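You operate a simulated robot arm through the tools that you are given. There is no shell and no other tool. Be economical: measure what you need, move in short steps, check, and stop when the job is done.

The job below is to be done with a simulated two-armed robot. You get a single attempt, and the scene is never put back.

Task
Put one of the brass plugs from the inside of the parts tray on top of the wax bar. Put the shim on the steel ledge under the taps away on the top of the steel bench. Take the plastic cup from the steel ledge under the taps and leave it on the test bench top. Open the sliding plate, put the granule shaker on the top of the sliding plate, then shut the plate. Put the red brush from the steel ledge under the taps on the green card. Open the top bench drawer. Do these in any order. Set down upright: plastic cup, granule shaker.

The check looks at the end state, three seconds after you hand in, the way a careful person would. Anything else that was tipped, shoved, dropped, spilled or broken makes it a failure.

Robot
Two 6-joint arms with fingered hands on one trunk, on a base that drives. Base frame: it is fixed to the floor where the robot stands at the start and does not move with it; the origin is under the middle of the robot, x ahead of it, y to its left, z up; the surface under the hand at the start is at about z = 87. Readings come in cm, degrees, newtons and seconds.
The left shoulder is at the start at [5, 17, 103.5], the right one opposite. With the tool pointing down near the work surface each hand reaches from about 52 to 78 cm from the robot's upright axis, wherever it stands, measured 20 degrees to its own side. Places, roughly: brass plug (3x3x3 cm) [90, -10, 90]; granule shaker [-950, -200, 75]; green card [-625, -325, 100]; plastic cup [-925, -200, 75]; red brush (12x5x9 cm) [-950, -190, 80]; shim [-925, -225, 75]; sliding plate [-750, 130, 90]; test bench top [-810, -400, 90]; top bench drawer [100, -130, 70]; top of the sliding plate [-750, 130, 90]; top of the steel bench [100, -80, 90]; wax bar [-200, 175, 75]. Payload 3.5 kg a hand.
The tool frame of a hand sits at the grasp point between the pads (the TCP): z along the fingers, y along the line on which they close. The tips reach 2.6 cm beyond it. The gripper opens to 13.2 cm. The gripper's body begins 7.3 cm behind the TCP. The gripper is a hand of 3 fingers: y runs from the thumb to the fingers, the wrist lies at [0, 0, -23.4] in the tool frame.
Orientation is told as [roll, pitch, yaw] about the base's x, y, z axes, in that order, counted from this pose: with the fingers straight down and closing along the base's y, the tool's x points along the base's -x, its y along +y and its z along -z.

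Tools
- The arms move only by the tool nudge_tool. It takes "left_plan", "right_plan" or both (then of equal length, played together; a hand with none holds still); each is a list of rows, each an object of numbers (a shift or turn left out is 0): "tx", "ty", "tz": the shift along the tool's x, y, z in mm; "rx", "ry", "rz": the turn, a rotation vector about the tool's x, y, z in degrees. In form: [{"tx": .., "ty": .., "tz": .., "rx": .., "ry": .., "rz": ..}, ...]. A call has 1 to 12 rows; each row shifts and turns the commanded pose from where the row before left it, along the tool's axes as they then stand. A row lasts 0.2 s, in which the tool goes at most 5 cm and 8.6 degrees; a call with a longer step from one row to the next is refused whole. A pose out of reach is approached as far as the arm can. The call stops where the force on the tool passes 40 N (or 10 N more than at its start, if that is more) or the arm is blocked; 0.2 s more then pass. In this call time passes only in rows, and 0.2 s behind the last. The reply holds the time, the measured pose of the TCP, the force on the tool along the base axes, the opening and the grip force, in the units named above and with some noise, with the torque about the TCP (base axes, N m) and any sound that the robot's microphone picked up.
- Cameras (640 x 400 px; columns grow to the right, rows downward): "scene" is now at [3.47, -2.3, 162.05]; the picture's right is [-0.30, -0.95, 0.00], its down [-0.73, 0.23, -0.64] and it looks along [0.61, -0.19, -0.77] (base axes); focal length 250 px, centre (320, 200). "left" rides on the left gripper at [-6.2, 0.3, -9.2] in its tool frame; the picture's right is [-0.05, -1.00, 0.00], its down [0.83, -0.04, -0.56] and it looks along [0.56, -0.03, 0.83] (tool axes); focal length 230 px, centre (320, 200). "right" rides on the right gripper at [6.2, 0.3, -9.2] in its tool frame; the picture's right is [-0.05, 1.00, 0.00], its down [-0.83, -0.04, -0.56] and it looks along [-0.55, -0.03, 0.83] (tool axes); focal length 230 px, centre (320, 200). There is no depth. A picture from a camera that has moved, and an enlarged one, comes with that camera's place and axes in the base frame and with its lens.
- grab_frame(camera): a new picture of that camera. No time passes.
- slide_trunk(by): slides the trunk up (or, below 0, down) by that many cm; the arms and the scene camera ride with it, the base frame stays. It gives what a move gives, with no picture.
- steer(legs): drives the robot by 1 to 6 legs, each [ahead, left, turn to the left] in cm, cm and degrees, along the robot's own axes; the way and the turn of a leg run together, so that a leg with both is an arc; at most 150 cm and 180 degrees a leg. The arms and the cameras ride along, it lands a little off, and it stops where it bumps. It gives what a move gives.
- set_fingers(finger1, finger2, thumb_bend, hand): sets how far each is bent, from 0 (flat) to 100 (curled in); at 30 the hand is open as for a grip, at 70 the pads meet at the TCP. One left out holds its place. A second passes; each finger stops where it meets its share of the squeeze, and holds until it gets a number again. It is the only way to open and close the hand. It gives what a move gives, with no picture; readings hold the bend of each and the force on the fingers (four entries, about 0 where the hand has none), thumb and palm.
- head_to(pan, tilt): turns the head with the scene camera to pan (to the left, within 86 degrees either way) and tilt (down, from -29 to 69), counted from straight ahead of the robot. It gives what a move gives.
- close_up(camera, box): a new picture of the part [left, top, right, bottom] of that camera's present view, enlarged. No time passes.
- close_job(): hands the job in; it is judged then, once.

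Go step by step. Nothing tells you exact positions but the pictures and the camera data: compare them with the known pose of the tool, close in by small moves and look again before you grip or let go. The budget is 196 turns and 172 pictures, counting those below and the enlarged ones. Unless the task says otherwise, let go and move clear before handing in, and close with one line.

The tools are called as name(argument=value, ...) on one line, values as JSON. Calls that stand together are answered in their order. nudge_tool: Moves the arms, as the interface text tells. Its arguments: {"type":"object","properties":{"left_plan":{"type":"array","items":{"type":"object","properties":{"tx":{"type":"number"},"ty":{"type":"number"},"tz":{"type":"number"},"rx":{"type":"number"},"ry":{"type":"number"},"rz":{"type":"number"}}}},"right_plan":{"type":"array","items":{"type":"object","properties":{"tx":{"type":"number"},"ty":{"type":"number"},"tz":{"type":"number"},"rx":{"type":"number"},"ry":{"type":"number"},"rz":{"type":"number"}}}}},"required":[]} The other tools are called the same way: slide_trunk (by) slides the trunk up or down; set_fingers (finger1, finger2, thumb_bend, hand) moves the fingers one by one; steer (legs) drives the base; head_to (pan, tilt) turns the head that bears the scene camera; grab_frame (camera) takes a picture; close_up (camera, box) takes an enlarged picture of a part of a camera's view; close_job () hands the job in.

At the start:

```text
time_s: 0.0
left_ee_pos: [63.73, 15.37, 116.26]
left_tool_rot: [-0.1, -0.1, -0.1]
left_force: [-0.3, 0.6, -0.5]
left_ft_torque: [-0.02, -0.02, -0.02]
left_finger_gap: 13.18
left_grasp_force: 0.0
left_shape: jaw
left_bend: [30.0, 30.0, 30.0]
left_finger forces: [0.0, 0.0, 0.0, 0.1, 0.1, 0.0]
right_ee_pos: [58.33, -32.55, 109.95]
right_tool_rot: [0.0, 0.1, -0.1]
right_force: [0.1, 0.5, 0.0]
right_ft_torque: [-0.02, 0.0, 0.01]
right_finger_gap: 13.19
right_grasp_force: 0.1
right_shape: jaw
right_bend: [30.0, 30.0, 30.0]
right_finger forces: [0.1, 0.0, 0.0, 0.0, 0.0, 0.0]
trunk travel left (down, up): [-65.0, 6.0]
robot x, y, heading: [-0.4, 0.18, 0.0]
head pan, tilt: [-17.5, 50.3]
```

scene: 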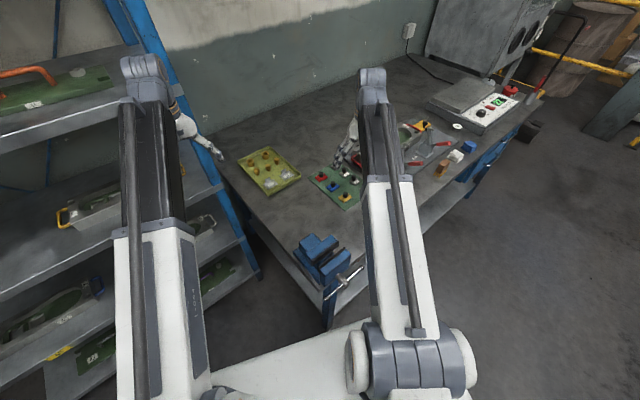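
right: 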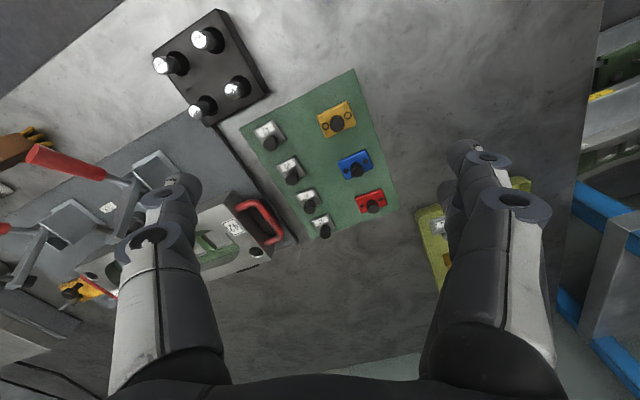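
left: 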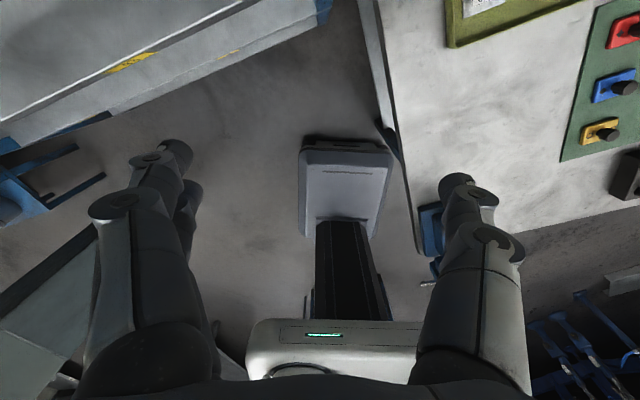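

I see the steel bench ahead with the yellow parts tray; I'll look closer at the tray and at the bench's front with the drawer.

close_up(camera="scene", box=[220, 130, 320, 210])

close_up(camera="scene", box=[320, 80, 560, 230])

```text
5.00 times, centred on (270, 170) of scene
camera zoom: at [3.47, -2.3, 162.05], right [-0.3, -0.95, 0.0], down [-0.73, 0.23, -0.64], along [0.61, -0.19, -0.77], focal length 1252 px, centre (570, 350)
```

zoom: 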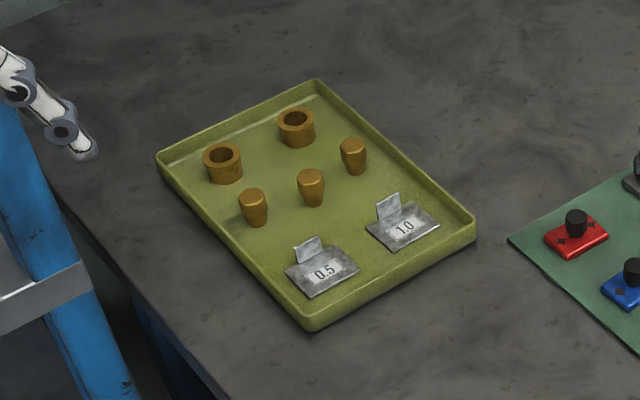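

```text
2.67 times, centred on (440, 155) of scene
camera zoom: at [3.47, -2.3, 162.05], right [-0.3, -0.95, 0.0], down [-0.73, 0.23, -0.64], along [0.61, -0.19, -0.77], focal length 668 px, centre (0, 320)
```

zoom: 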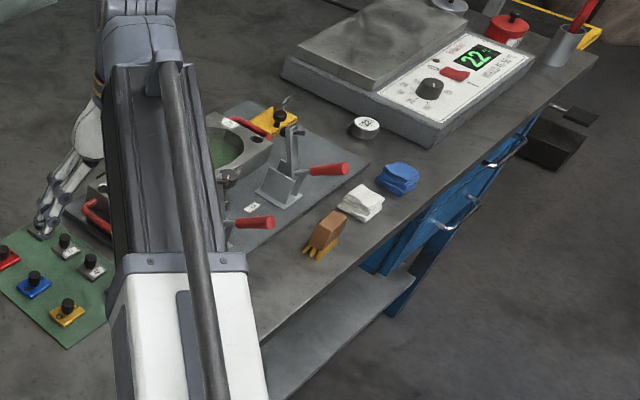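

The tray has three solid plugs (near [83,-5]) and two hollow bushings, and the bench front is turned ~22° from me. Now I turn the head to the drawers and to the surroundings.

head_to(pan=-58, tilt=30)

grab_frame(camera="scene")

close_up(camera="scene", box=[240, 170, 400, 290])

head_to(pan=80, tilt=20)

grab_frame(camera="scene")

```text
time_s: 1.1
left_ee_pos: [63.68, 15.55, 116.33]
left_tool_rot: [0.0, 0.0, 0.0]
left_force: [0.0, -0.7, 0.1]
left_ft_torque: [-0.03, -0.02, 0.0]
left_finger_gap: 13.19
left_grasp_force: 0.0
left_shape: jaw
left_bend: [30.0, 30.0, 30.0]
left_finger forces: [0.1, 0.0, 0.0, 0.1, 0.0, 0.1]
right_ee_pos: [58.38, -32.66, 109.8]
right_tool_rot: [0.0, 0.1, 0.0]
right_force: [-0.4, -0.2, -0.2]
right_ft_torque: [0.0, 0.03, 0.03]
right_finger_gap: 13.19
right_grasp_force: 0.1
right_shape: jaw
right_bend: [30.0, 30.0, 30.0]
right_finger forces: [0.1, 0.0, 0.0, 0.0, 0.0, 0.1]
trunk travel left (down, up): [-65.0, 6.0]
robot x, y, heading: [-0.39, 0.18, -0.1]
head pan, tilt: [-58.0, 30.0]
```

```text
166 pictures are left
camera scene: at [0.95, -7.66, 165.03], right [-0.85, -0.53, 0.0], down [-0.27, 0.42, -0.87], along [0.46, -0.73, -0.5], focal length 250 px, centre (320, 200)
```

scene: 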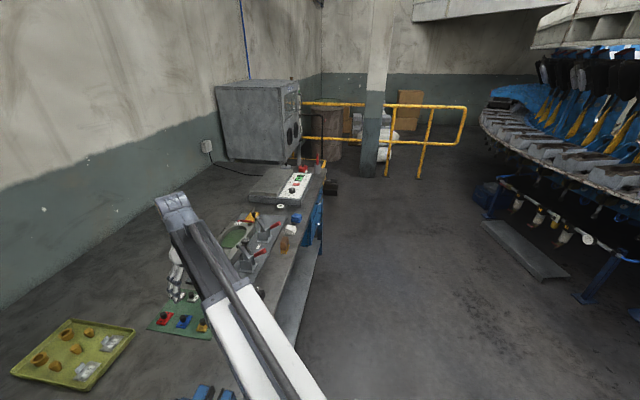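

```text
3.33 times, centred on (320, 230) of scene
camera zoom: at [0.95, -7.66, 165.03], right [-0.85, -0.53, 0.0], down [-0.27, 0.42, -0.87], along [0.46, -0.73, -0.5], focal length 835 px, centre (320, 100)
```

zoom: 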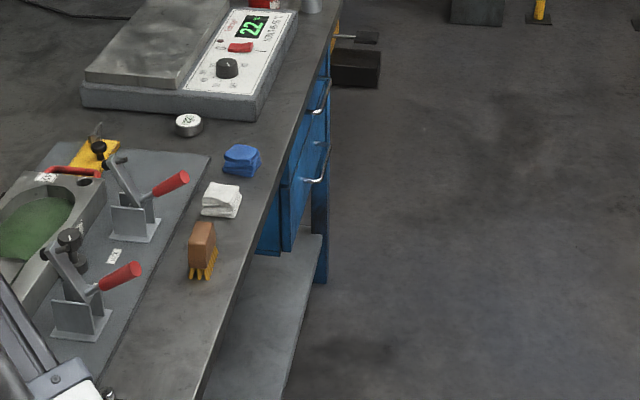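

```text
time_s: 3.3
left_ee_pos: [63.75, 15.52, 116.34]
left_tool_rot: [0.0, -0.2, 0.0]
left_force: [0.6, -0.1, -0.1]
left_ft_torque: [-0.02, -0.01, 0.01]
left_finger_gap: 13.2
left_grasp_force: 0.0
left_shape: jaw
left_bend: [30.0, 30.0, 30.0]
left_finger forces: [0.0, 0.1, 0.0, 0.0, 0.1, 0.0]
right_ee_pos: [58.4, -32.66, 109.87]
right_tool_rot: [-0.1, 0.0, 0.0]
right_force: [-0.5, 0.1, -0.2]
right_ft_torque: [-0.02, -0.03, 0.02]
right_finger_gap: 13.18
right_grasp_force: 0.1
right_shape: jaw
right_bend: [30.0, 30.0, 30.0]
right_finger forces: [0.1, 0.0, 0.1, 0.1, 0.0, 0.0]
trunk travel left (down, up): [-65.0, 6.0]
robot x, y, heading: [-0.08, -0.09, 0.5]
head pan, tilt: [80.0, 20.0]
```

```text
164 pictures are left
camera scene: at [-2.23, 9.18, 166.64], right [0.98, -0.17, 0.0], down [-0.06, -0.34, -0.94], along [0.16, 0.93, -0.34], focal length 250 px, centre (320, 200)
```

scene: 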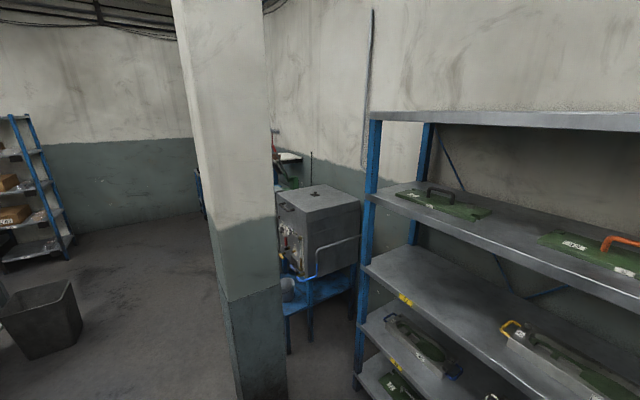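

The drawer unit has two handles, around [79,-132] on the bench front. I drive there, facing the front, and look again.

steer(legs=[[-25, 0, 0], [0, -150, 0], [0, 0, 22]])

head_to(pan=-12, tilt=40)

grab_frame(camera="scene")

```text
time_s: 13.3
left_ee_pos: [28.5, -109.9, 116.32]
left_tool_rot: [-0.1, -0.1, 24.2]
left_force: [0.5, 0.3, -0.1]
left_ft_torque: [-0.03, 0.03, -0.02]
left_finger_gap: 13.21
left_grasp_force: 0.1
left_shape: jaw
left_bend: [30.0, 30.0, 30.0]
left_finger forces: [0.0, 0.0, 0.0, 0.1, 0.0, 0.0]
right_ee_pos: [43.44, -156.09, 110.0]
right_tool_rot: [0.0, 0.0, 24.3]
right_force: [0.1, 0.8, -0.4]
right_ft_torque: [-0.04, 0.0, 0.01]
right_finger_gap: 13.17
right_grasp_force: 0.2
right_shape: jaw
right_bend: [30.0, 30.0, 30.0]
right_finger forces: [0.0, 0.0, 0.0, 0.1, 0.1, 0.0]
trunk travel left (down, up): [-65.0, 6.0]
robot x, y, heading: [-23.06, -150.43, 24.2]
head pan, tilt: [80.0, 20.0]
```

```text
time_s: 15.0
left_ee_pos: [28.5, -109.96, 116.29]
left_tool_rot: [0.0, -0.1, 24.2]
left_force: [-0.6, 0.0, -0.4]
left_ft_torque: [-0.02, 0.01, -0.01]
left_finger_gap: 13.17
left_grasp_force: 0.1
left_shape: jaw
left_bend: [30.0, 30.0, 30.0]
left_finger forces: [0.0, 0.1, 0.1, 0.0, 0.0, 0.0]
right_ee_pos: [43.46, -155.98, 109.97]
right_tool_rot: [-0.1, 0.0, 24.2]
right_force: [0.2, -0.2, -0.3]
right_ft_torque: [0.02, 0.0, 0.01]
right_finger_gap: 13.19
right_grasp_force: 0.1
right_shape: jaw
right_bend: [30.0, 30.0, 30.0]
right_finger forces: [0.0, 0.0, 0.0, 0.1, 0.0, 0.0]
trunk travel left (down, up): [-65.0, 6.0]
robot x, y, heading: [-23.19, -150.31, 24.2]
head pan, tilt: [-12.0, 40.0]
```

```text
163 pictures are left
camera scene: at [-18.38, -150.0, 163.5], right [0.21, -0.98, 0.0], down [-0.63, -0.14, -0.77], along [0.75, 0.16, -0.64], focal length 250 px, centre (320, 200)
```

scene: 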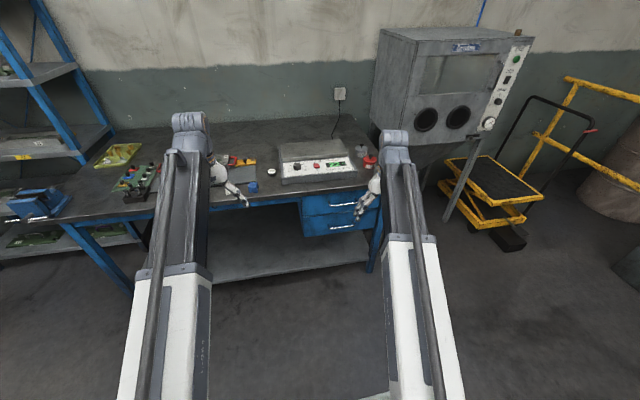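

close_up(camera="scene", box=[280, 150, 400, 240])

```text
4.44 times, centred on (340, 195) of scene
camera zoom: at [-18.38, -150.0, 163.5], right [0.21, -0.98, 0.0], down [-0.63, -0.14, -0.77], along [0.75, 0.16, -0.64], focal length 1113 px, centre (231, 222)
```

zoom: 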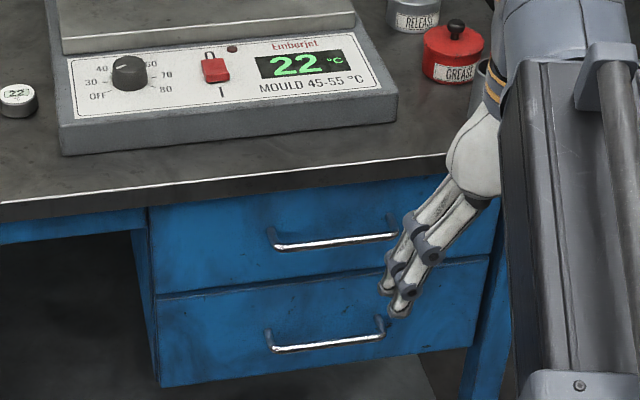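

Top drawer's handle bar is near [82,-141,76.5], running along the bench front (normal ≈22.7°). I yaw the right hand by 90°, then pitch it forward so it closes vertically on the bar.

nudge_tool(right_plan=[{"rz": 8.2}, {"rz": 8.2}, {"rz": 8.2}, {"rz": 8.2}, {"rz": 8.2}, {"rz": 8.2}, {"rz": 8.2}, {"rz": 8.2}, {"rz": 8.2}, {"rz": 8.2}, {"rz": 8}])

nudge_tool(right_plan=[{"rx": -8.2, "ty": 45}, {"rx": -8.2, "ty": 45}, {"rx": -8.2, "ty": 45}, {"rx": -8.2}, {"rx": -8.2}, {"rx": -8.2}, {"rx": -8.2}, {"rx": -8.2}, {"rx": -8.2}, {"rx": -8.2}, {"rx": -8}])

slide_trunk(by=-30)

grab_frame(camera="scene")

```text
time_s: 17.4
left_ee_pos: [28.48, -109.96, 116.38]
left_tool_rot: [0.0, -0.1, 24.2]
left_force: [0.3, -0.6, 0.3]
left_ft_torque: [0.02, -0.02, 0.02]
left_finger_gap: 13.18
left_grasp_force: 0.2
left_shape: jaw
left_bend: [30.0, 30.0, 30.0]
left_finger forces: [0.0, 0.0, 0.1, 0.0, 0.0, 0.0]
right_ee_pos: [43.68, -155.98, 110.06]
right_tool_rot: [0.0, 0.0, -66.0]
right_force: [0.0, 0.1, 0.3]
right_ft_torque: [0.01, -0.03, -0.02]
right_finger_gap: 13.17
right_grasp_force: 0.0
right_shape: jaw
right_bend: [30.0, 30.0, 30.0]
right_finger forces: [0.0, 0.0, 0.0, 0.0, 0.0, 0.1]
trunk travel left (down, up): [-65.0, 6.0]
robot x, y, heading: [-23.07, -149.98, 24.2]
head pan, tilt: [-12.0, 40.0]
```

```text
time_s: 19.8
left_ee_pos: [28.5, -110.04, 116.31]
left_tool_rot: [0.0, 0.0, 24.1]
left_force: [0.0, 0.3, 0.2]
left_ft_torque: [0.0, -0.04, -0.02]
left_finger_gap: 13.19
left_grasp_force: 0.1
left_shape: jaw
left_bend: [30.0, 30.0, 30.0]
left_finger forces: [0.0, 0.1, 0.0, 0.0, 0.1, 0.1]
right_ee_pos: [55.58, -150.55, 111.69]
right_tool_rot: [90.0, 0.0, -65.9]
right_force: [0.3, -0.5, 0.2]
right_ft_torque: [-0.04, 0.0, 0.0]
right_finger_gap: 13.21
right_grasp_force: 0.1
right_shape: jaw
right_bend: [30.0, 30.0, 30.0]
right_finger forces: [0.0, 0.1, 0.1, 0.0, 0.0, 0.1]
trunk travel left (down, up): [-65.0, 6.0]
robot x, y, heading: [-23.05, -150.12, 24.1]
head pan, tilt: [-12.0, 40.0]
```

```text
time_s: 22.8
left_ee_pos: [28.46, -109.99, 86.25]
left_tool_rot: [-0.1, -0.1, 24.3]
left_force: [-0.9, 0.3, -0.3]
left_ft_torque: [0.03, 0.03, -0.01]
left_finger_gap: 13.15
left_grasp_force: 0.0
left_shape: jaw
left_bend: [30.0, 30.0, 30.0]
left_finger forces: [0.1, 0.1, 0.0, 0.0, 0.1, 0.0]
right_ee_pos: [55.57, -150.53, 81.84]
right_tool_rot: [90.0, -0.1, -65.8]
right_force: [-0.1, -0.9, 0.2]
right_ft_torque: [0.01, -0.03, 0.03]
right_finger_gap: 13.18
right_grasp_force: 0.1
right_shape: jaw
right_bend: [30.0, 30.0, 30.0]
right_finger forces: [0.0, 0.1, 0.0, 0.1, 0.1, 0.0]
trunk travel left (down, up): [-35.0, 36.0]
robot x, y, heading: [-22.89, -149.98, 24.4]
head pan, tilt: [-12.0, 40.0]
```

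```text
161 pictures are left
camera scene: at [-18.38, -150.0, 133.5], right [0.21, -0.98, 0.0], down [-0.63, -0.14, -0.77], along [0.75, 0.16, -0.64], focal length 250 px, centre (320, 200)
```

scene: 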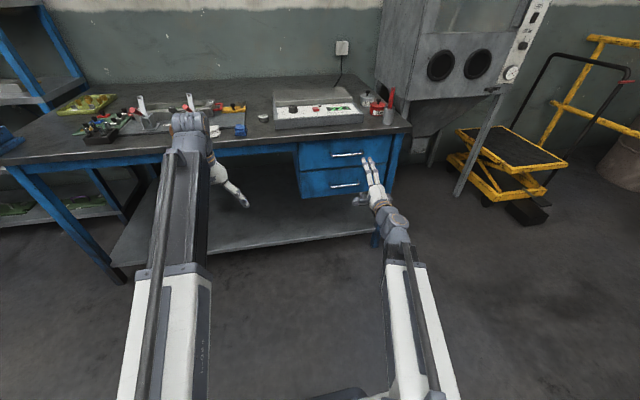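

The handle triangulates to about [81.5,-141,77.3]; the hand is 27 cm short of it. I narrow the fingers, lower 4.5 cm, and advance most of the way.

set_fingers(hand="right", finger1=48, finger2=48, thumb_bend=48)

nudge_tool(right_plan=[{"ty": -22, "tx": -10}, {"ty": -22, "tx": -10}, {"tz": 45}, {"tz": 45}, {"tz": 45}, {"tz": 45}])

close_up(camera="scene", box=[290, 110, 410, 210])

grab_frame(camera="right")

```text
time_s: 23.8
left_ee_pos: [28.44, -109.85, 86.27]
left_tool_rot: [0.0, -0.1, 24.2]
left_force: [-0.3, 1.3, -1.0]
left_ft_torque: [0.02, -0.02, 0.02]
left_finger_gap: 13.21
left_grasp_force: 0.1
left_shape: jaw
left_bend: [30.0, 30.0, 30.0]
left_finger forces: [0.0, 0.1, 0.0, 0.1, 0.0, 0.0]
right_ee_pos: [55.6, -150.57, 81.88]
right_tool_rot: [89.9, -0.1, -65.9]
right_force: [0.0, -0.3, 1.2]
right_ft_torque: [0.03, 0.03, -0.01]
right_finger_gap: 7.5
right_grasp_force: 0.1
right_shape: fingers
right_bend: [48.0, 48.0, 48.0]
right_finger forces: [0.0, 0.0, 0.0, 0.1, 0.1, 0.0]
trunk travel left (down, up): [-35.0, 36.0]
robot x, y, heading: [-23.54, -150.06, 24.1]
head pan, tilt: [-12.0, 40.0]
```

```text
time_s: 25.2
left_ee_pos: [28.49, -110.04, 86.4]
left_tool_rot: [-0.1, -0.1, 24.2]
left_force: [0.4, -0.2, 0.3]
left_ft_torque: [0.01, 0.01, 0.0]
left_finger_gap: 13.18
left_grasp_force: 0.1
left_shape: jaw
left_bend: [30.0, 30.0, 30.0]
left_finger forces: [0.0, 0.0, 0.0, 0.0, 0.1, 0.1]
right_ee_pos: [72.77, -144.95, 77.03]
right_tool_rot: [90.0, 0.0, -65.8]
right_force: [-0.6, -0.2, 0.1]
right_ft_torque: [0.0, -0.05, -0.04]
right_finger_gap: 7.53
right_grasp_force: 0.0
right_shape: fingers
right_bend: [48.0, 48.0, 48.0]
right_finger forces: [0.0, 0.0, 0.0, 0.1, 0.0, 0.0]
trunk travel left (down, up): [-35.0, 36.0]
robot x, y, heading: [-23.25, -150.09, 24.5]
head pan, tilt: [-12.0, 40.0]
```

```text
4.00 times, centred on (350, 160) of scene
camera zoom: at [-18.38, -150.01, 133.5], right [0.21, -0.98, 0.0], down [-0.63, -0.14, -0.77], along [0.75, 0.16, -0.64], focal length 1002 px, centre (200, 360)
```

zoom: 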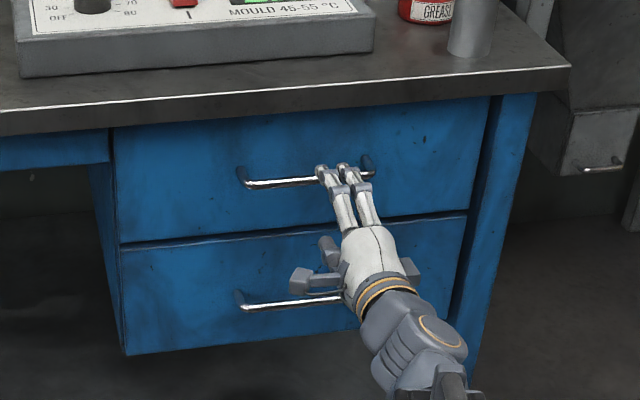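

```text
159 pictures are left
camera right: at [61.99, -143.11, 77.28], right [0.02, -0.05, 1.0], down [-0.17, -0.99, -0.04], along [0.99, -0.16, -0.03], focal length 230 px, centre (320, 200)
```

right: 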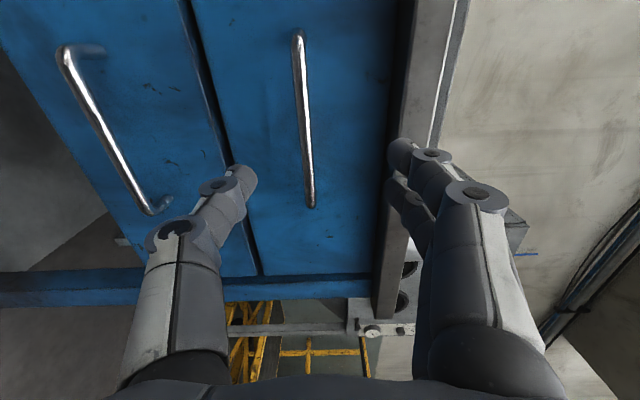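

The bar lies between the fingers, about 10 cm ahead. I advance 9 cm and close.

nudge_tool(right_plan=[{"tz": 30}, {"tz": 30}, {"tz": 30}])

close_up(camera="right", box=[160, 20, 480, 220])

```text
time_s: 26.0
left_ee_pos: [28.51, -109.89, 86.37]
left_tool_rot: [0.0, 0.0, 24.3]
left_force: [-0.1, -0.1, -0.5]
left_ft_torque: [-0.03, 0.01, 0.02]
left_finger_gap: 13.19
left_grasp_force: 0.0
left_shape: jaw
left_bend: [30.0, 30.0, 30.0]
left_finger forces: [0.0, 0.0, 0.1, 0.0, 0.0, 0.0]
right_ee_pos: [77.66, -141.85, 77.76]
right_tool_rot: [90.0, -0.1, -65.8]
right_force: [0.3, -0.1, 0.5]
right_ft_torque: [-0.01, 0.03, 0.01]
right_finger_gap: 7.52
right_grasp_force: 0.0
right_shape: fingers
right_bend: [48.0, 48.0, 48.0]
right_finger forces: [0.0, 0.0, 0.0, 0.0, 0.0, 0.0]
right hand out of reach, approached as far as the arm can: row 2, 3
trunk travel left (down, up): [-35.0, 36.0]
robot x, y, heading: [-23.06, -150.03, 24.0]
head pan, tilt: [-12.0, 40.0]
```

```text
2.00 times, centred on (320, 120) of right
camera zoom: at [66.76, -140.06, 78.13], right [0.02, -0.05, 1.0], down [-0.17, -0.99, -0.04], along [0.99, -0.17, -0.03], focal length 460 px, centre (320, 360)
```

zoom: 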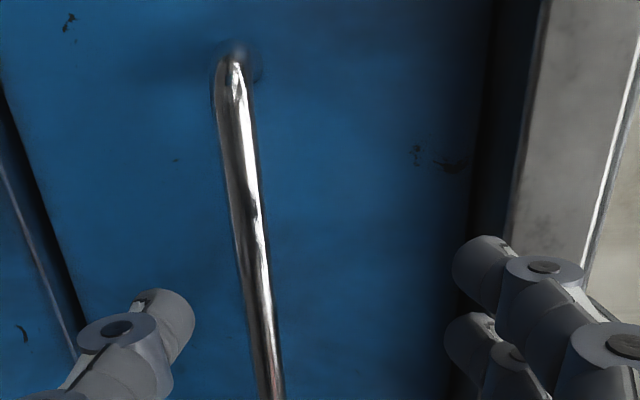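

The arm is at its limit, so I pull back a bit and bring the base forward.

nudge_tool(right_plan=[{"tz": -40}, {"tz": -40, "ty": -10}])

steer(legs=[[11, 0, -1]])

close_up(camera="right", box=[160, 20, 480, 220])

```text
time_s: 26.6
left_ee_pos: [28.58, -110.01, 86.35]
left_tool_rot: [0.0, -0.1, 24.3]
left_force: [0.0, -0.4, 0.4]
left_ft_torque: [0.02, 0.04, -0.03]
left_finger_gap: 13.17
left_grasp_force: 0.1
left_shape: jaw
left_bend: [30.0, 30.0, 30.0]
left_finger forces: [0.0, 0.1, 0.0, 0.0, 0.0, 0.0]
right_ee_pos: [70.39, -145.25, 77.02]
right_tool_rot: [90.1, 0.0, -65.9]
right_force: [1.1, -1.4, 0.7]
right_ft_torque: [0.0, -0.02, 0.0]
right_finger_gap: 7.53
right_grasp_force: 0.0
right_shape: fingers
right_bend: [48.0, 48.0, 48.0]
right_finger forces: [0.0, 0.0, 0.0, 0.0, 0.1, 0.0]
trunk travel left (down, up): [-35.0, 36.0]
robot x, y, heading: [-23.37, -150.13, 24.1]
head pan, tilt: [-12.0, 40.0]
```

```text
time_s: 27.8
left_ee_pos: [39.07, -106.45, 86.18]
left_tool_rot: [0.0, 0.0, 23.1]
left_force: [-0.6, 0.2, 0.0]
left_ft_torque: [-0.01, 0.01, -0.02]
left_finger_gap: 13.18
left_grasp_force: 0.1
left_shape: jaw
left_bend: [30.0, 30.0, 30.0]
left_finger forces: [0.1, 0.1, 0.0, 0.0, 0.1, 0.0]
right_ee_pos: [80.53, -142.3, 77.01]
right_tool_rot: [90.0, 0.0, -66.7]
right_force: [0.1, -0.3, 1.0]
right_ft_torque: [-0.01, 0.01, 0.0]
right_finger_gap: 7.5
right_grasp_force: 0.0
right_shape: fingers
right_bend: [48.0, 48.0, 48.0]
right_finger forces: [0.0, 0.1, 0.0, 0.0, 0.0, 0.0]
trunk travel left (down, up): [-35.0, 36.0]
robot x, y, heading: [-13.31, -146.06, 23.0]
head pan, tilt: [-12.0, 40.0]
```

```text
2.00 times, centred on (320, 120) of right
camera zoom: at [69.6, -140.33, 77.2], right [0.02, -0.05, 1.0], down [-0.18, -0.98, -0.04], along [0.98, -0.18, -0.03], focal length 460 px, centre (320, 360)
```

zoom: 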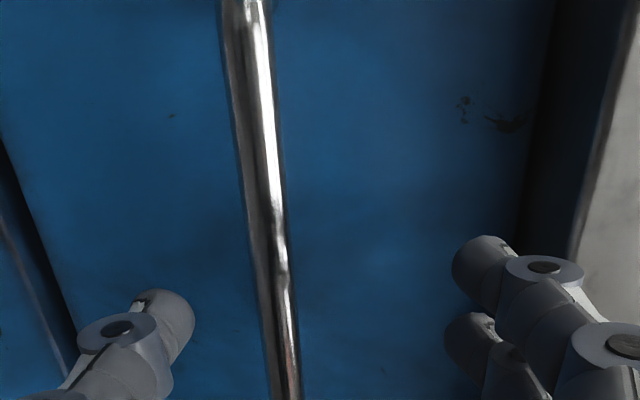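

Nearly there; 2 cm more and 0.8 cm lower, then close.

nudge_tool(right_plan=[{"ty": -8, "tz": 10}, {"tz": 10}])

set_fingers(hand="right", finger1=75, finger2=75, thumb_bend=75)

close_up(camera="right", box=[160, 20, 480, 220])

```text
time_s: 28.4
left_ee_pos: [39.07, -106.41, 86.24]
left_tool_rot: [0.1, -0.1, 23.2]
left_force: [-0.3, 0.8, -0.9]
left_ft_torque: [0.0, 0.02, -0.01]
left_finger_gap: 13.18
left_grasp_force: 0.1
left_shape: jaw
left_bend: [30.0, 30.0, 30.0]
left_finger forces: [0.1, 0.0, 0.0, 0.0, 0.0, 0.1]
right_ee_pos: [82.34, -141.68, 76.07]
right_tool_rot: [90.0, 0.1, -66.7]
right_force: [-0.5, -0.5, 0.5]
right_ft_torque: [-0.01, 0.01, -0.01]
right_finger_gap: 7.51
right_grasp_force: 0.0
right_shape: fingers
right_bend: [48.0, 48.0, 48.0]
right_finger forces: [0.1, 0.0, 0.0, 0.0, 0.1, 0.0]
trunk travel left (down, up): [-35.0, 36.0]
robot x, y, heading: [-12.99, -145.7, 23.2]
head pan, tilt: [-12.0, 40.0]
```

```text
time_s: 29.4
left_ee_pos: [39.1, -106.46, 86.26]
left_tool_rot: [0.0, -0.1, 23.2]
left_force: [0.2, 0.1, -0.1]
left_ft_torque: [0.02, 0.04, -0.01]
left_finger_gap: 13.15
left_grasp_force: 0.1
left_shape: jaw
left_bend: [30.0, 30.0, 30.0]
left_finger forces: [0.0, 0.0, 0.1, 0.1, 0.1, 0.1]
right_ee_pos: [82.51, -141.62, 76.07]
right_tool_rot: [89.9, 0.0, -66.7]
right_force: [3.1, 1.6, -5.2]
right_ft_torque: [0.03, 0.06, -0.01]
right_finger_gap: 0.36
right_grasp_force: 7.2
right_shape: fingers
right_bend: [74.0, 74.0, 71.0]
right_finger forces: [2.6, 2.5, 0.1, 0.0, 9.7, 0.0]
trunk travel left (down, up): [-35.0, 36.0]
robot x, y, heading: [-13.22, -145.52, 23.1]
head pan, tilt: [-12.0, 40.0]
```

```text
2.00 times, centred on (320, 120) of right
camera zoom: at [71.53, -139.54, 76.27], right [0.02, -0.05, 1.0], down [-0.18, -0.98, -0.04], along [0.98, -0.18, -0.03], focal length 460 px, centre (320, 360)
```

zoom: 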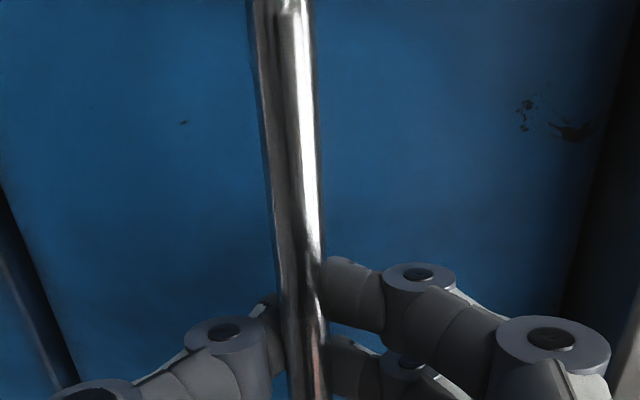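

The bar is gripped. I pull the drawer out with the arm.

nudge_tool(right_plan=[{"tz": -20}, {"tz": -25}, {"tz": -25}, {"tz": -25}, {"tz": -25}, {"tz": -25}, {"tz": -25}, {"tz": -25}])

close_up(camera="scene", box=[290, 110, 410, 210])

```text
time_s: 31.2
left_ee_pos: [39.14, -106.48, 86.41]
left_tool_rot: [0.0, -0.2, 23.1]
left_force: [-0.8, 0.4, -0.6]
left_ft_torque: [-0.01, -0.01, -0.01]
left_finger_gap: 13.22
left_grasp_force: 0.1
left_shape: jaw
left_bend: [30.0, 30.0, 30.0]
left_finger forces: [0.0, 0.1, 0.0, 0.0, 0.0, 0.0]
right_ee_pos: [64.42, -149.59, 76.07]
right_tool_rot: [90.1, -0.1, -66.8]
right_force: [-0.1, -0.8, -0.8]
right_ft_torque: [0.01, 0.0, -0.01]
right_finger_gap: 0.0
right_grasp_force: 0.5
right_shape: fingers
right_bend: [75.0, 75.0, 72.0]
right_finger forces: [0.0, 0.0, 0.1, 0.0, 0.8, 0.0]
trunk travel left (down, up): [-35.0, 36.0]
robot x, y, heading: [-13.18, -145.45, 23.0]
head pan, tilt: [-12.0, 40.0]
```

```text
4.00 times, centred on (350, 160) of scene
camera zoom: at [-8.44, -145.73, 133.52], right [0.2, -0.98, 0.0], down [-0.63, -0.13, -0.77], along [0.75, 0.15, -0.64], focal length 1002 px, centre (200, 360)
```

zoom: 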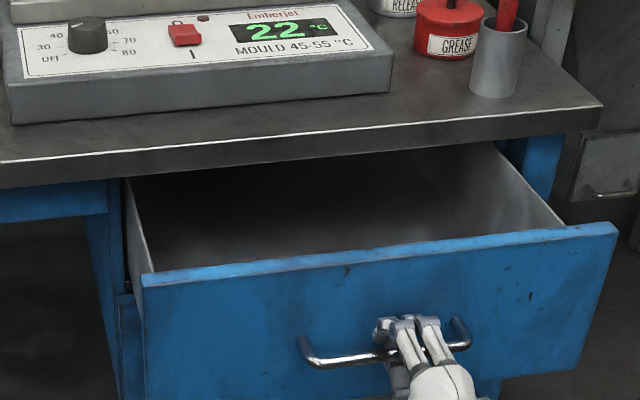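

Drawer is well out; I pull a little further with the base and look for its end stop.

steer(legs=[[-15, 0, 0]])

close_up(camera="scene", box=[270, 90, 430, 210])

```text
time_s: 32.5
left_ee_pos: [25.47, -112.23, 86.24]
left_tool_rot: [0.0, 0.0, 23.3]
left_force: [0.7, -0.7, 0.2]
left_ft_torque: [0.0, -0.01, -0.01]
left_finger_gap: 13.2
left_grasp_force: 0.1
left_shape: jaw
left_bend: [30.0, 30.0, 30.0]
left_finger forces: [0.0, 0.0, 0.0, 0.1, 0.0, 0.0]
right_ee_pos: [50.95, -155.24, 76.2]
right_tool_rot: [90.1, 0.0, -66.6]
right_force: [0.4, 0.1, -2.9]
right_ft_torque: [-0.03, -0.02, 0.0]
right_finger_gap: 0.0
right_grasp_force: 0.8
right_shape: fingers
right_bend: [75.0, 75.0, 72.0]
right_finger forces: [0.0, 0.0, 0.1, 0.0, 0.8, 0.0]
trunk travel left (down, up): [-35.0, 36.0]
robot x, y, heading: [-26.5, -151.64, 22.9]
head pan, tilt: [-12.0, 40.0]
```

```text
3.33 times, centred on (350, 150) of scene
camera zoom: at [-21.95, -151.53, 133.5], right [0.2, -0.98, 0.0], down [-0.63, -0.13, -0.77], along [0.75, 0.15, -0.64], focal length 835 px, centre (220, 367)
```

zoom: 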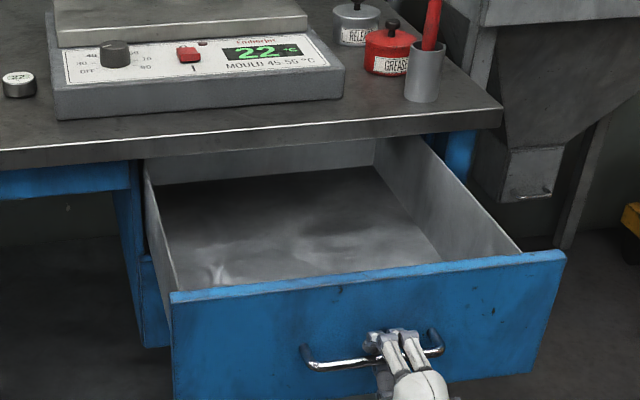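

The drawer is out about 33 cm and its back is at the front edge, so it is open. I let go, retract, and put the hand back pointing down.

set_fingers(hand="right", finger1=40, finger2=40, thumb_bend=40)

steer(legs=[[-30, 0, 0]])

nudge_tool(right_plan=[{"rx": 8.2}, {"rx": 8.2}, {"rx": 8.2}, {"rx": 8.2}, {"rx": 8.2}, {"rx": 8.2}, {"rx": 8.2}, {"rx": 8.2}, {"rx": 8.2}, {"rx": 8.2}, {"rx": 8}])

slide_trunk(by=34)

grab_frame(camera="scene")

```text
time_s: 33.5
left_ee_pos: [25.48, -112.18, 86.51]
left_tool_rot: [0.0, -0.1, 23.3]
left_force: [0.7, -0.9, 0.1]
left_ft_torque: [0.04, 0.0, 0.06]
left_finger_gap: 13.21
left_grasp_force: 0.0
left_shape: jaw
left_bend: [30.0, 30.0, 30.0]
left_finger forces: [0.0, 0.1, 0.0, 0.0, 0.1, 0.0]
right_ee_pos: [50.76, -155.06, 76.17]
right_tool_rot: [90.0, 0.0, -66.5]
right_force: [0.1, -1.2, 0.8]
right_ft_torque: [-0.01, -0.02, 0.0]
right_finger_gap: 10.09
right_grasp_force: 0.0
right_shape: fingers
right_bend: [40.0, 40.0, 40.0]
right_finger forces: [0.0, 0.0, 0.1, 0.0, 0.0, 0.1]
trunk travel left (down, up): [-35.0, 36.0]
robot x, y, heading: [-26.61, -151.83, 23.3]
head pan, tilt: [-12.0, 40.0]
```

```text
time_s: 35.6
left_ee_pos: [-2.07, -124.01, 86.35]
left_tool_rot: [0.0, -0.1, 23.4]
left_force: [0.9, -0.3, 0.4]
left_ft_torque: [0.0, 0.0, -0.03]
left_finger_gap: 13.18
left_grasp_force: 0.0
left_shape: jaw
left_bend: [30.0, 30.0, 30.0]
left_finger forces: [0.0, 0.0, 0.0, 0.0, 0.0, 0.2]
right_ee_pos: [23.4, -166.86, 76.08]
right_tool_rot: [90.0, 0.0, -66.5]
right_force: [-0.1, -0.2, -0.1]
right_ft_torque: [0.0, -0.02, 0.0]
right_finger_gap: 10.08
right_grasp_force: 0.2
right_shape: fingers
right_bend: [40.0, 40.0, 40.0]
right_finger forces: [0.1, 0.0, 0.0, 0.0, 0.0, 0.1]
trunk travel left (down, up): [-35.0, 36.0]
robot x, y, heading: [-54.26, -163.46, 23.4]
head pan, tilt: [-12.0, 40.0]
```

```text
time_s: 38.0
left_ee_pos: [-2.08, -123.95, 86.31]
left_tool_rot: [0.0, 0.0, 23.4]
left_force: [0.1, 0.4, -0.8]
left_ft_torque: [0.01, 0.02, 0.03]
left_finger_gap: 13.17
left_grasp_force: 0.0
left_shape: jaw
left_bend: [30.0, 30.0, 30.0]
left_finger forces: [0.0, 0.0, 0.0, 0.1, 0.0, 0.0]
right_ee_pos: [23.44, -166.95, 76.22]
right_tool_rot: [-0.1, 0.0, -66.6]
right_force: [0.1, -0.2, 0.9]
right_ft_torque: [0.03, -0.01, 0.04]
right_finger_gap: 10.13
right_grasp_force: 0.1
right_shape: fingers
right_bend: [40.0, 40.0, 40.0]
right_finger forces: [0.0, 0.0, 0.0, 0.1, 0.0, 0.1]
trunk travel left (down, up): [-35.0, 36.0]
robot x, y, heading: [-54.4, -163.31, 23.5]
head pan, tilt: [-12.0, 40.0]
```

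```text
time_s: 41.3
left_ee_pos: [-2.07, -123.92, 120.3]
left_tool_rot: [0.0, 0.0, 23.3]
left_force: [0.4, -0.6, 0.6]
left_ft_torque: [0.03, 0.02, 0.01]
left_finger_gap: 13.19
left_grasp_force: 0.1
left_shape: jaw
left_bend: [30.0, 30.0, 30.0]
left_finger forces: [0.0, 0.1, 0.0, 0.0, 0.1, 0.0]
right_ee_pos: [23.34, -166.97, 110.18]
right_tool_rot: [0.1, 0.0, -66.6]
right_force: [1.1, -0.7, 0.1]
right_ft_torque: [0.01, 0.02, -0.01]
right_finger_gap: 10.12
right_grasp_force: 0.1
right_shape: fingers
right_bend: [40.0, 40.0, 40.0]
right_finger forces: [0.1, 0.0, 0.0, 0.0, 0.0, 0.1]
trunk travel left (down, up): [-69.0, 2.0]
robot x, y, heading: [-54.03, -163.5, 23.6]
head pan, tilt: [-12.0, 40.0]
```

```text
153 pictures are left
camera scene: at [-49.45, -163.43, 167.5], right [0.2, -0.98, 0.0], down [-0.63, -0.13, -0.77], along [0.75, 0.15, -0.64], focal length 250 px, centre (320, 200)
```

scene: 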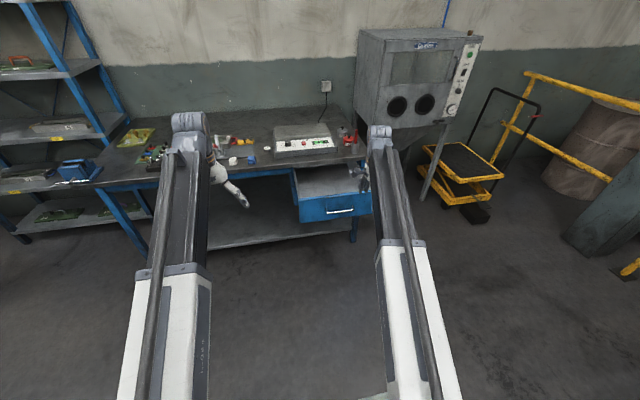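

Drawer stays open. Now I drive round to the left corner of the bench for the plug.

steer(legs=[[0, 0, -63.5], [-74, 79, 0], [-19, 77, 0]])

head_to(pan=25, tilt=45)

grab_frame(camera="scene")

```text
time_s: 51.0
left_ee_pos: [8.53, -72.79, 120.33]
left_tool_rot: [-0.1, 0.0, -37.9]
left_force: [-0.4, -0.5, -0.5]
left_ft_torque: [-0.01, -0.01, 0.02]
left_finger_gap: 13.18
left_grasp_force: 0.1
left_shape: jaw
left_bend: [30.0, 30.0, 30.0]
left_finger forces: [0.0, 0.0, 0.0, 0.0, 0.0, 0.1]
right_ee_pos: [-16.96, -115.67, 110.1]
right_tool_rot: [0.1, 0.0, -127.8]
right_force: [0.1, 0.0, 0.1]
right_ft_torque: [0.03, -0.01, 0.01]
right_finger_gap: 10.11
right_grasp_force: 0.1
right_shape: fingers
right_bend: [40.0, 40.0, 40.0]
right_finger forces: [0.0, 0.0, 0.0, 0.1, 0.0, 0.0]
trunk travel left (down, up): [-69.0, 2.0]
robot x, y, heading: [-51.0, -45.95, -37.6]
head pan, tilt: [-12.0, 40.0]
stopped in leg 3: the robot was blocked; the commanded pose is now the measured one
```

```text
time_s: 52.0
left_ee_pos: [8.55, -72.64, 120.3]
left_tool_rot: [0.1, -0.1, -37.9]
left_force: [-1.2, -0.3, 0.2]
left_ft_torque: [-0.01, 0.01, 0.01]
left_finger_gap: 13.21
left_grasp_force: 0.1
left_shape: jaw
left_bend: [30.0, 30.0, 30.0]
left_finger forces: [0.0, 0.0, 0.1, 0.0, 0.0, 0.1]
right_ee_pos: [-16.99, -115.51, 110.09]
right_tool_rot: [0.0, 0.0, -127.9]
right_force: [0.2, 0.7, 0.2]
right_ft_torque: [0.0, -0.01, -0.02]
right_finger_gap: 10.13
right_grasp_force: 0.1
right_shape: fingers
right_bend: [40.0, 40.0, 40.0]
right_finger forces: [0.0, 0.1, 0.1, 0.0, 0.0, 0.1]
trunk travel left (down, up): [-69.0, 2.0]
robot x, y, heading: [-51.23, -46.19, -38.1]
head pan, tilt: [25.0, 45.0]
```

```text
152 pictures are left
camera scene: at [-46.26, -45.23, 166.77], right [-0.22, -0.97, 0.0], down [-0.69, 0.16, -0.71], along [0.69, -0.16, -0.71], focal length 250 px, centre (320, 200)
```

scene: 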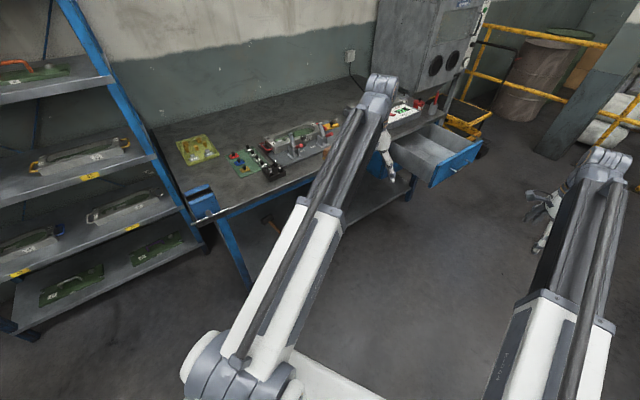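

Something blocks the base on its left. I look that way.

head_to(pan=86, tilt=50)

grab_frame(camera="scene")

```text
time_s: 53.3
left_ee_pos: [8.59, -72.69, 120.38]
left_tool_rot: [0.0, 0.0, -37.9]
left_force: [0.2, -0.3, 0.1]
left_ft_torque: [-0.01, 0.03, 0.02]
left_finger_gap: 13.19
left_grasp_force: 0.1
left_shape: jaw
left_bend: [30.0, 30.0, 30.0]
left_finger forces: [0.0, 0.0, 0.0, 0.1, 0.0, 0.0]
right_ee_pos: [-16.85, -115.61, 110.21]
right_tool_rot: [0.0, 0.0, -127.9]
right_force: [-0.3, -0.6, 0.3]
right_ft_torque: [0.0, -0.03, -0.02]
right_finger_gap: 10.12
right_grasp_force: 0.1
right_shape: fingers
right_bend: [40.0, 40.0, 40.0]
right_finger forces: [0.1, 0.1, 0.0, 0.1, 0.0, 0.0]
trunk travel left (down, up): [-69.0, 2.0]
robot x, y, heading: [-50.93, -45.62, -38.0]
head pan, tilt: [85.9, 50.0]
```

```text
151 pictures are left
camera scene: at [-49.04, -37.7, 166.08], right [0.74, -0.67, 0.0], down [-0.51, -0.57, -0.64], along [0.43, 0.48, -0.77], focal length 250 px, centre (320, 200)
```

scene: 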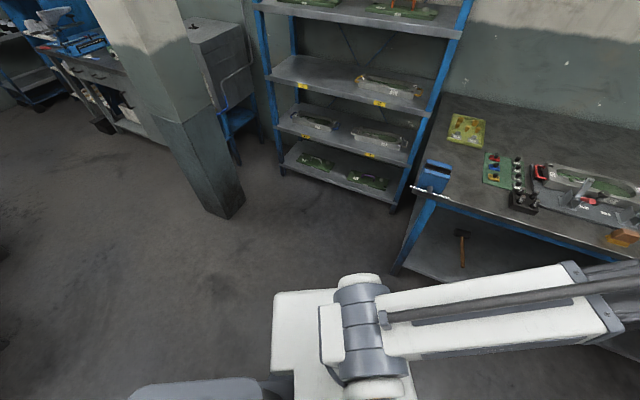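

grab_frame(camera="left")

head_to(pan=86, tilt=0)

grab_frame(camera="scene")

```text
150 pictures are left
camera left: at [13.64, -76.22, 129.51], right [-0.57, -0.82, 0.0], down [-0.68, 0.48, 0.55], along [-0.45, 0.32, -0.83], focal length 230 px, centre (320, 200)
```

left: 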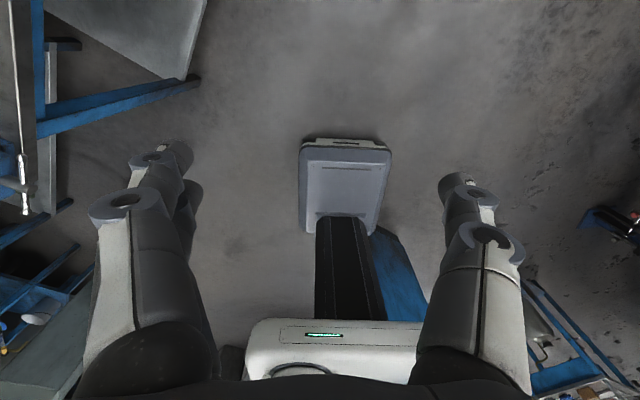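

```text
time_s: 54.5
left_ee_pos: [8.52, -72.59, 120.34]
left_tool_rot: [0.0, 0.0, -37.8]
left_force: [-1.1, 0.3, 0.1]
left_ft_torque: [0.02, -0.02, 0.01]
left_finger_gap: 13.2
left_grasp_force: 0.1
left_shape: jaw
left_bend: [30.0, 30.0, 30.0]
left_finger forces: [0.0, 0.0, 0.1, 0.0, 0.0, 0.1]
right_ee_pos: [-17.01, -115.61, 110.18]
right_tool_rot: [0.0, 0.0, -127.9]
right_force: [0.2, 0.0, -0.3]
right_ft_torque: [0.0, -0.03, 0.01]
right_finger_gap: 10.14
right_grasp_force: 0.1
right_shape: fingers
right_bend: [40.0, 40.0, 40.0]
right_finger forces: [0.1, 0.0, 0.0, 0.1, 0.0, 0.0]
trunk travel left (down, up): [-69.0, 2.0]
robot x, y, heading: [-51.07, -46.0, -37.9]
head pan, tilt: [85.9, 0.0]
```

```text
149 pictures are left
camera scene: at [-48.17, -36.72, 173.86], right [0.74, -0.67, 0.0], down [0.0, 0.0, -1.0], along [0.67, 0.74, 0.0], focal length 250 px, centre (320, 200)
```

scene: 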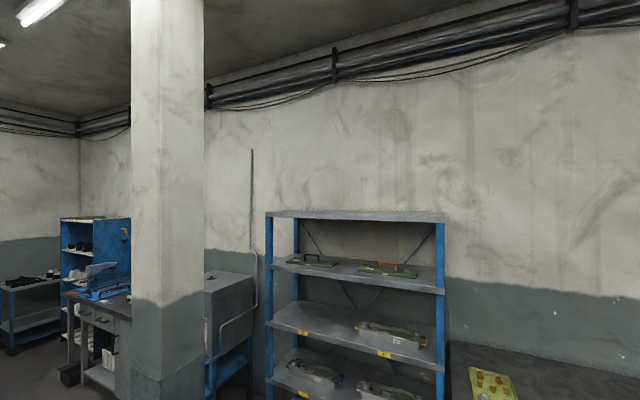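

A blue beam stands right behind the base, so I go forward a little and then left.

steer(legs=[[8, 0, 0], [3, 61, 0], [1, 29, -2]])

head_to(pan=22, tilt=50)

grab_frame(camera="scene")

```text
time_s: 60.2
left_ee_pos: [72.95, -9.71, 120.39]
left_tool_rot: [-0.2, 0.0, -38.8]
left_force: [0.3, 0.3, 0.2]
left_ft_torque: [0.0, 0.01, 0.0]
left_finger_gap: 13.22
left_grasp_force: 0.0
left_shape: jaw
left_bend: [30.0, 30.0, 30.0]
left_finger forces: [0.0, 0.0, 0.0, 0.0, 0.0, 0.0]
right_ee_pos: [46.73, -52.25, 110.16]
right_tool_rot: [0.0, -0.1, -128.8]
right_force: [0.3, 0.1, -0.7]
right_ft_torque: [0.0, -0.02, -0.02]
right_finger_gap: 10.13
right_grasp_force: 0.1
right_shape: fingers
right_bend: [40.0, 40.0, 40.0]
right_finger forces: [0.0, 0.0, 0.0, 0.0, 0.1, 0.1]
trunk travel left (down, up): [-69.0, 2.0]
robot x, y, heading: [13.36, 18.02, -38.5]
head pan, tilt: [85.9, 0.0]
```

```text
time_s: 61.5
left_ee_pos: [72.96, -9.8, 120.39]
left_tool_rot: [0.0, 0.0, -38.8]
left_force: [0.5, -0.7, -0.9]
left_ft_torque: [0.0, 0.06, -0.01]
left_finger_gap: 13.2
left_grasp_force: 0.0
left_shape: jaw
left_bend: [30.0, 30.0, 30.0]
left_finger forces: [0.1, 0.0, 0.0, 0.0, 0.1, 0.1]
right_ee_pos: [46.82, -52.34, 110.23]
right_tool_rot: [0.0, 0.0, -128.7]
right_force: [0.1, -0.5, -0.9]
right_ft_torque: [0.02, 0.01, -0.04]
right_finger_gap: 10.11
right_grasp_force: 0.1
right_shape: fingers
right_bend: [40.0, 40.0, 40.0]
right_finger forces: [0.0, 0.0, 0.0, 0.1, 0.0, 0.1]
trunk travel left (down, up): [-69.0, 2.0]
robot x, y, heading: [13.66, 17.85, -38.7]
head pan, tilt: [22.0, 50.0]
```

```text
148 pictures are left
camera scene: at [17.97, 18.25, 166.09], right [-0.29, -0.96, 0.0], down [-0.73, 0.22, -0.64], along [0.62, -0.18, -0.77], focal length 250 px, centre (320, 200)
```

scene: 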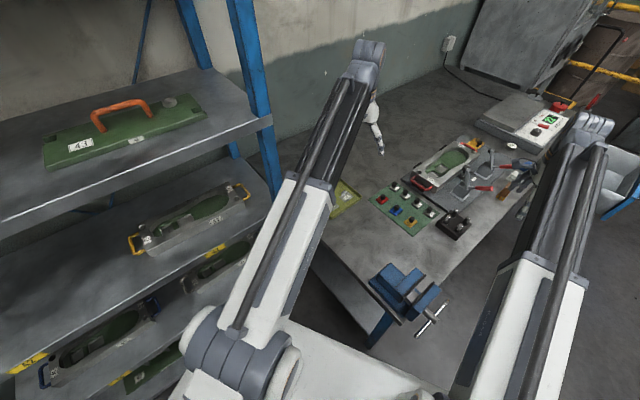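

The tray is hidden behind the left arm; I turn the left hand to close across the plug row and look with its camera.

nudge_tool(left_plan=[{"rz": 8}, {"rz": 8}, {"rz": 8}, {"rz": 4}, {"tz": 40}, {"tz": 40}])

grab_frame(camera="left")

```text
time_s: 62.9
left_ee_pos: [72.81, -9.96, 112.17]
left_tool_rot: [0.0, -0.1, -66.9]
left_force: [-0.5, 0.5, 0.7]
left_ft_torque: [-0.04, 0.02, 0.0]
left_finger_gap: 13.2
left_grasp_force: 0.1
left_shape: jaw
left_bend: [30.0, 30.0, 30.0]
left_finger forces: [0.0, 0.0, 0.0, 0.0, 0.0, 0.0]
right_ee_pos: [46.78, -52.31, 110.23]
right_tool_rot: [0.0, 0.0, -128.7]
right_force: [-0.3, 0.3, 0.6]
right_ft_torque: [-0.01, -0.04, -0.02]
right_finger_gap: 10.11
right_grasp_force: 0.0
right_shape: fingers
right_bend: [40.0, 40.0, 40.0]
right_finger forces: [0.0, 0.0, 0.0, 0.0, 0.1, 0.0]
trunk travel left (down, up): [-69.0, 2.0]
robot x, y, heading: [13.77, 18.18, -38.8]
head pan, tilt: [22.0, 50.0]
```

```text
147 pictures are left
camera left: at [75.51, -15.34, 121.32], right [-0.9, -0.44, 0.0], down [-0.37, 0.75, 0.55], along [-0.24, 0.5, -0.83], focal length 230 px, centre (320, 200)
```

left: 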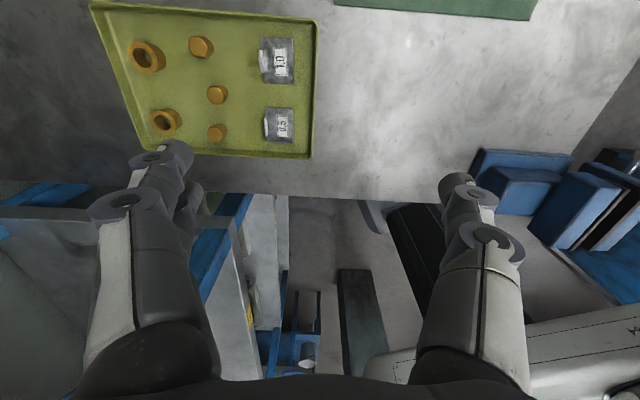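

Plug at the near right of the row sits around [87,-9.4]. I move over it at a height and narrow the fingers.

nudge_tool(left_plan=[{"ty": 45, "tx": -16}, {"ty": 45, "tx": -16}, {"ty": 43, "tx": -17}, {"tz": 40}])

set_fingers(hand="left", finger1=53, finger2=53, thumb_bend=53)

grab_frame(camera="left")

```text
time_s: 63.9
left_ee_pos: [85.72, -8.49, 107.94]
left_tool_rot: [0.0, -0.1, -66.8]
left_force: [-0.1, -0.5, -0.5]
left_ft_torque: [0.0, 0.03, -0.01]
left_finger_gap: 13.2
left_grasp_force: 0.0
left_shape: jaw
left_bend: [30.0, 30.0, 30.0]
left_finger forces: [0.1, 0.1, 0.0, 0.0, 0.0, 0.0]
left hand out of reach, approached as far as the arm can: row 3
right_ee_pos: [46.76, -52.23, 110.26]
right_tool_rot: [0.0, 0.0, -128.7]
right_force: [0.7, -0.5, -1.2]
right_ft_torque: [0.01, -0.03, 0.0]
right_finger_gap: 10.09
right_grasp_force: 0.1
right_shape: fingers
right_bend: [40.0, 40.0, 40.0]
right_finger forces: [0.0, 0.0, 0.0, 0.0, 0.0, 0.0]
trunk travel left (down, up): [-69.0, 2.0]
robot x, y, heading: [13.73, 18.13, -38.8]
head pan, tilt: [22.0, 50.0]
```

```text
time_s: 64.9
left_ee_pos: [85.65, -8.53, 107.94]
left_tool_rot: [0.0, -0.2, -66.8]
left_force: [-0.2, -0.7, -0.2]
left_ft_torque: [-0.06, 0.0, 0.03]
left_finger_gap: 5.82
left_grasp_force: 0.1
left_shape: fingers
left_bend: [53.0, 53.0, 53.0]
left_finger forces: [0.1, 0.1, 0.0, 0.0, 0.1, 0.1]
right_ee_pos: [46.72, -52.29, 110.18]
right_tool_rot: [0.0, 0.0, -128.7]
right_force: [-0.8, -0.5, -0.6]
right_ft_torque: [-0.01, 0.04, -0.07]
right_finger_gap: 10.1
right_grasp_force: 0.1
right_shape: fingers
right_bend: [40.0, 40.0, 40.0]
right_finger forces: [0.0, 0.1, 0.1, 0.1, 0.0, 0.0]
trunk travel left (down, up): [-69.0, 2.0]
robot x, y, heading: [13.79, 18.06, -38.7]
head pan, tilt: [22.0, 50.0]
```

```text
146 pictures are left
camera left: at [88.42, -13.93, 117.15], right [-0.9, -0.44, 0.0], down [-0.37, 0.75, 0.55], along [-0.24, 0.5, -0.83], focal length 230 px, centre (320, 200)
```

left: 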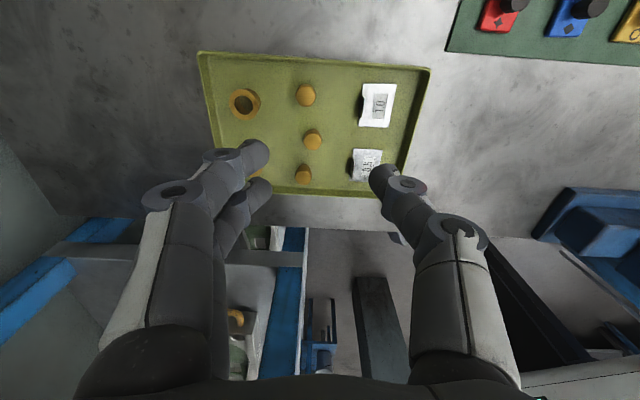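

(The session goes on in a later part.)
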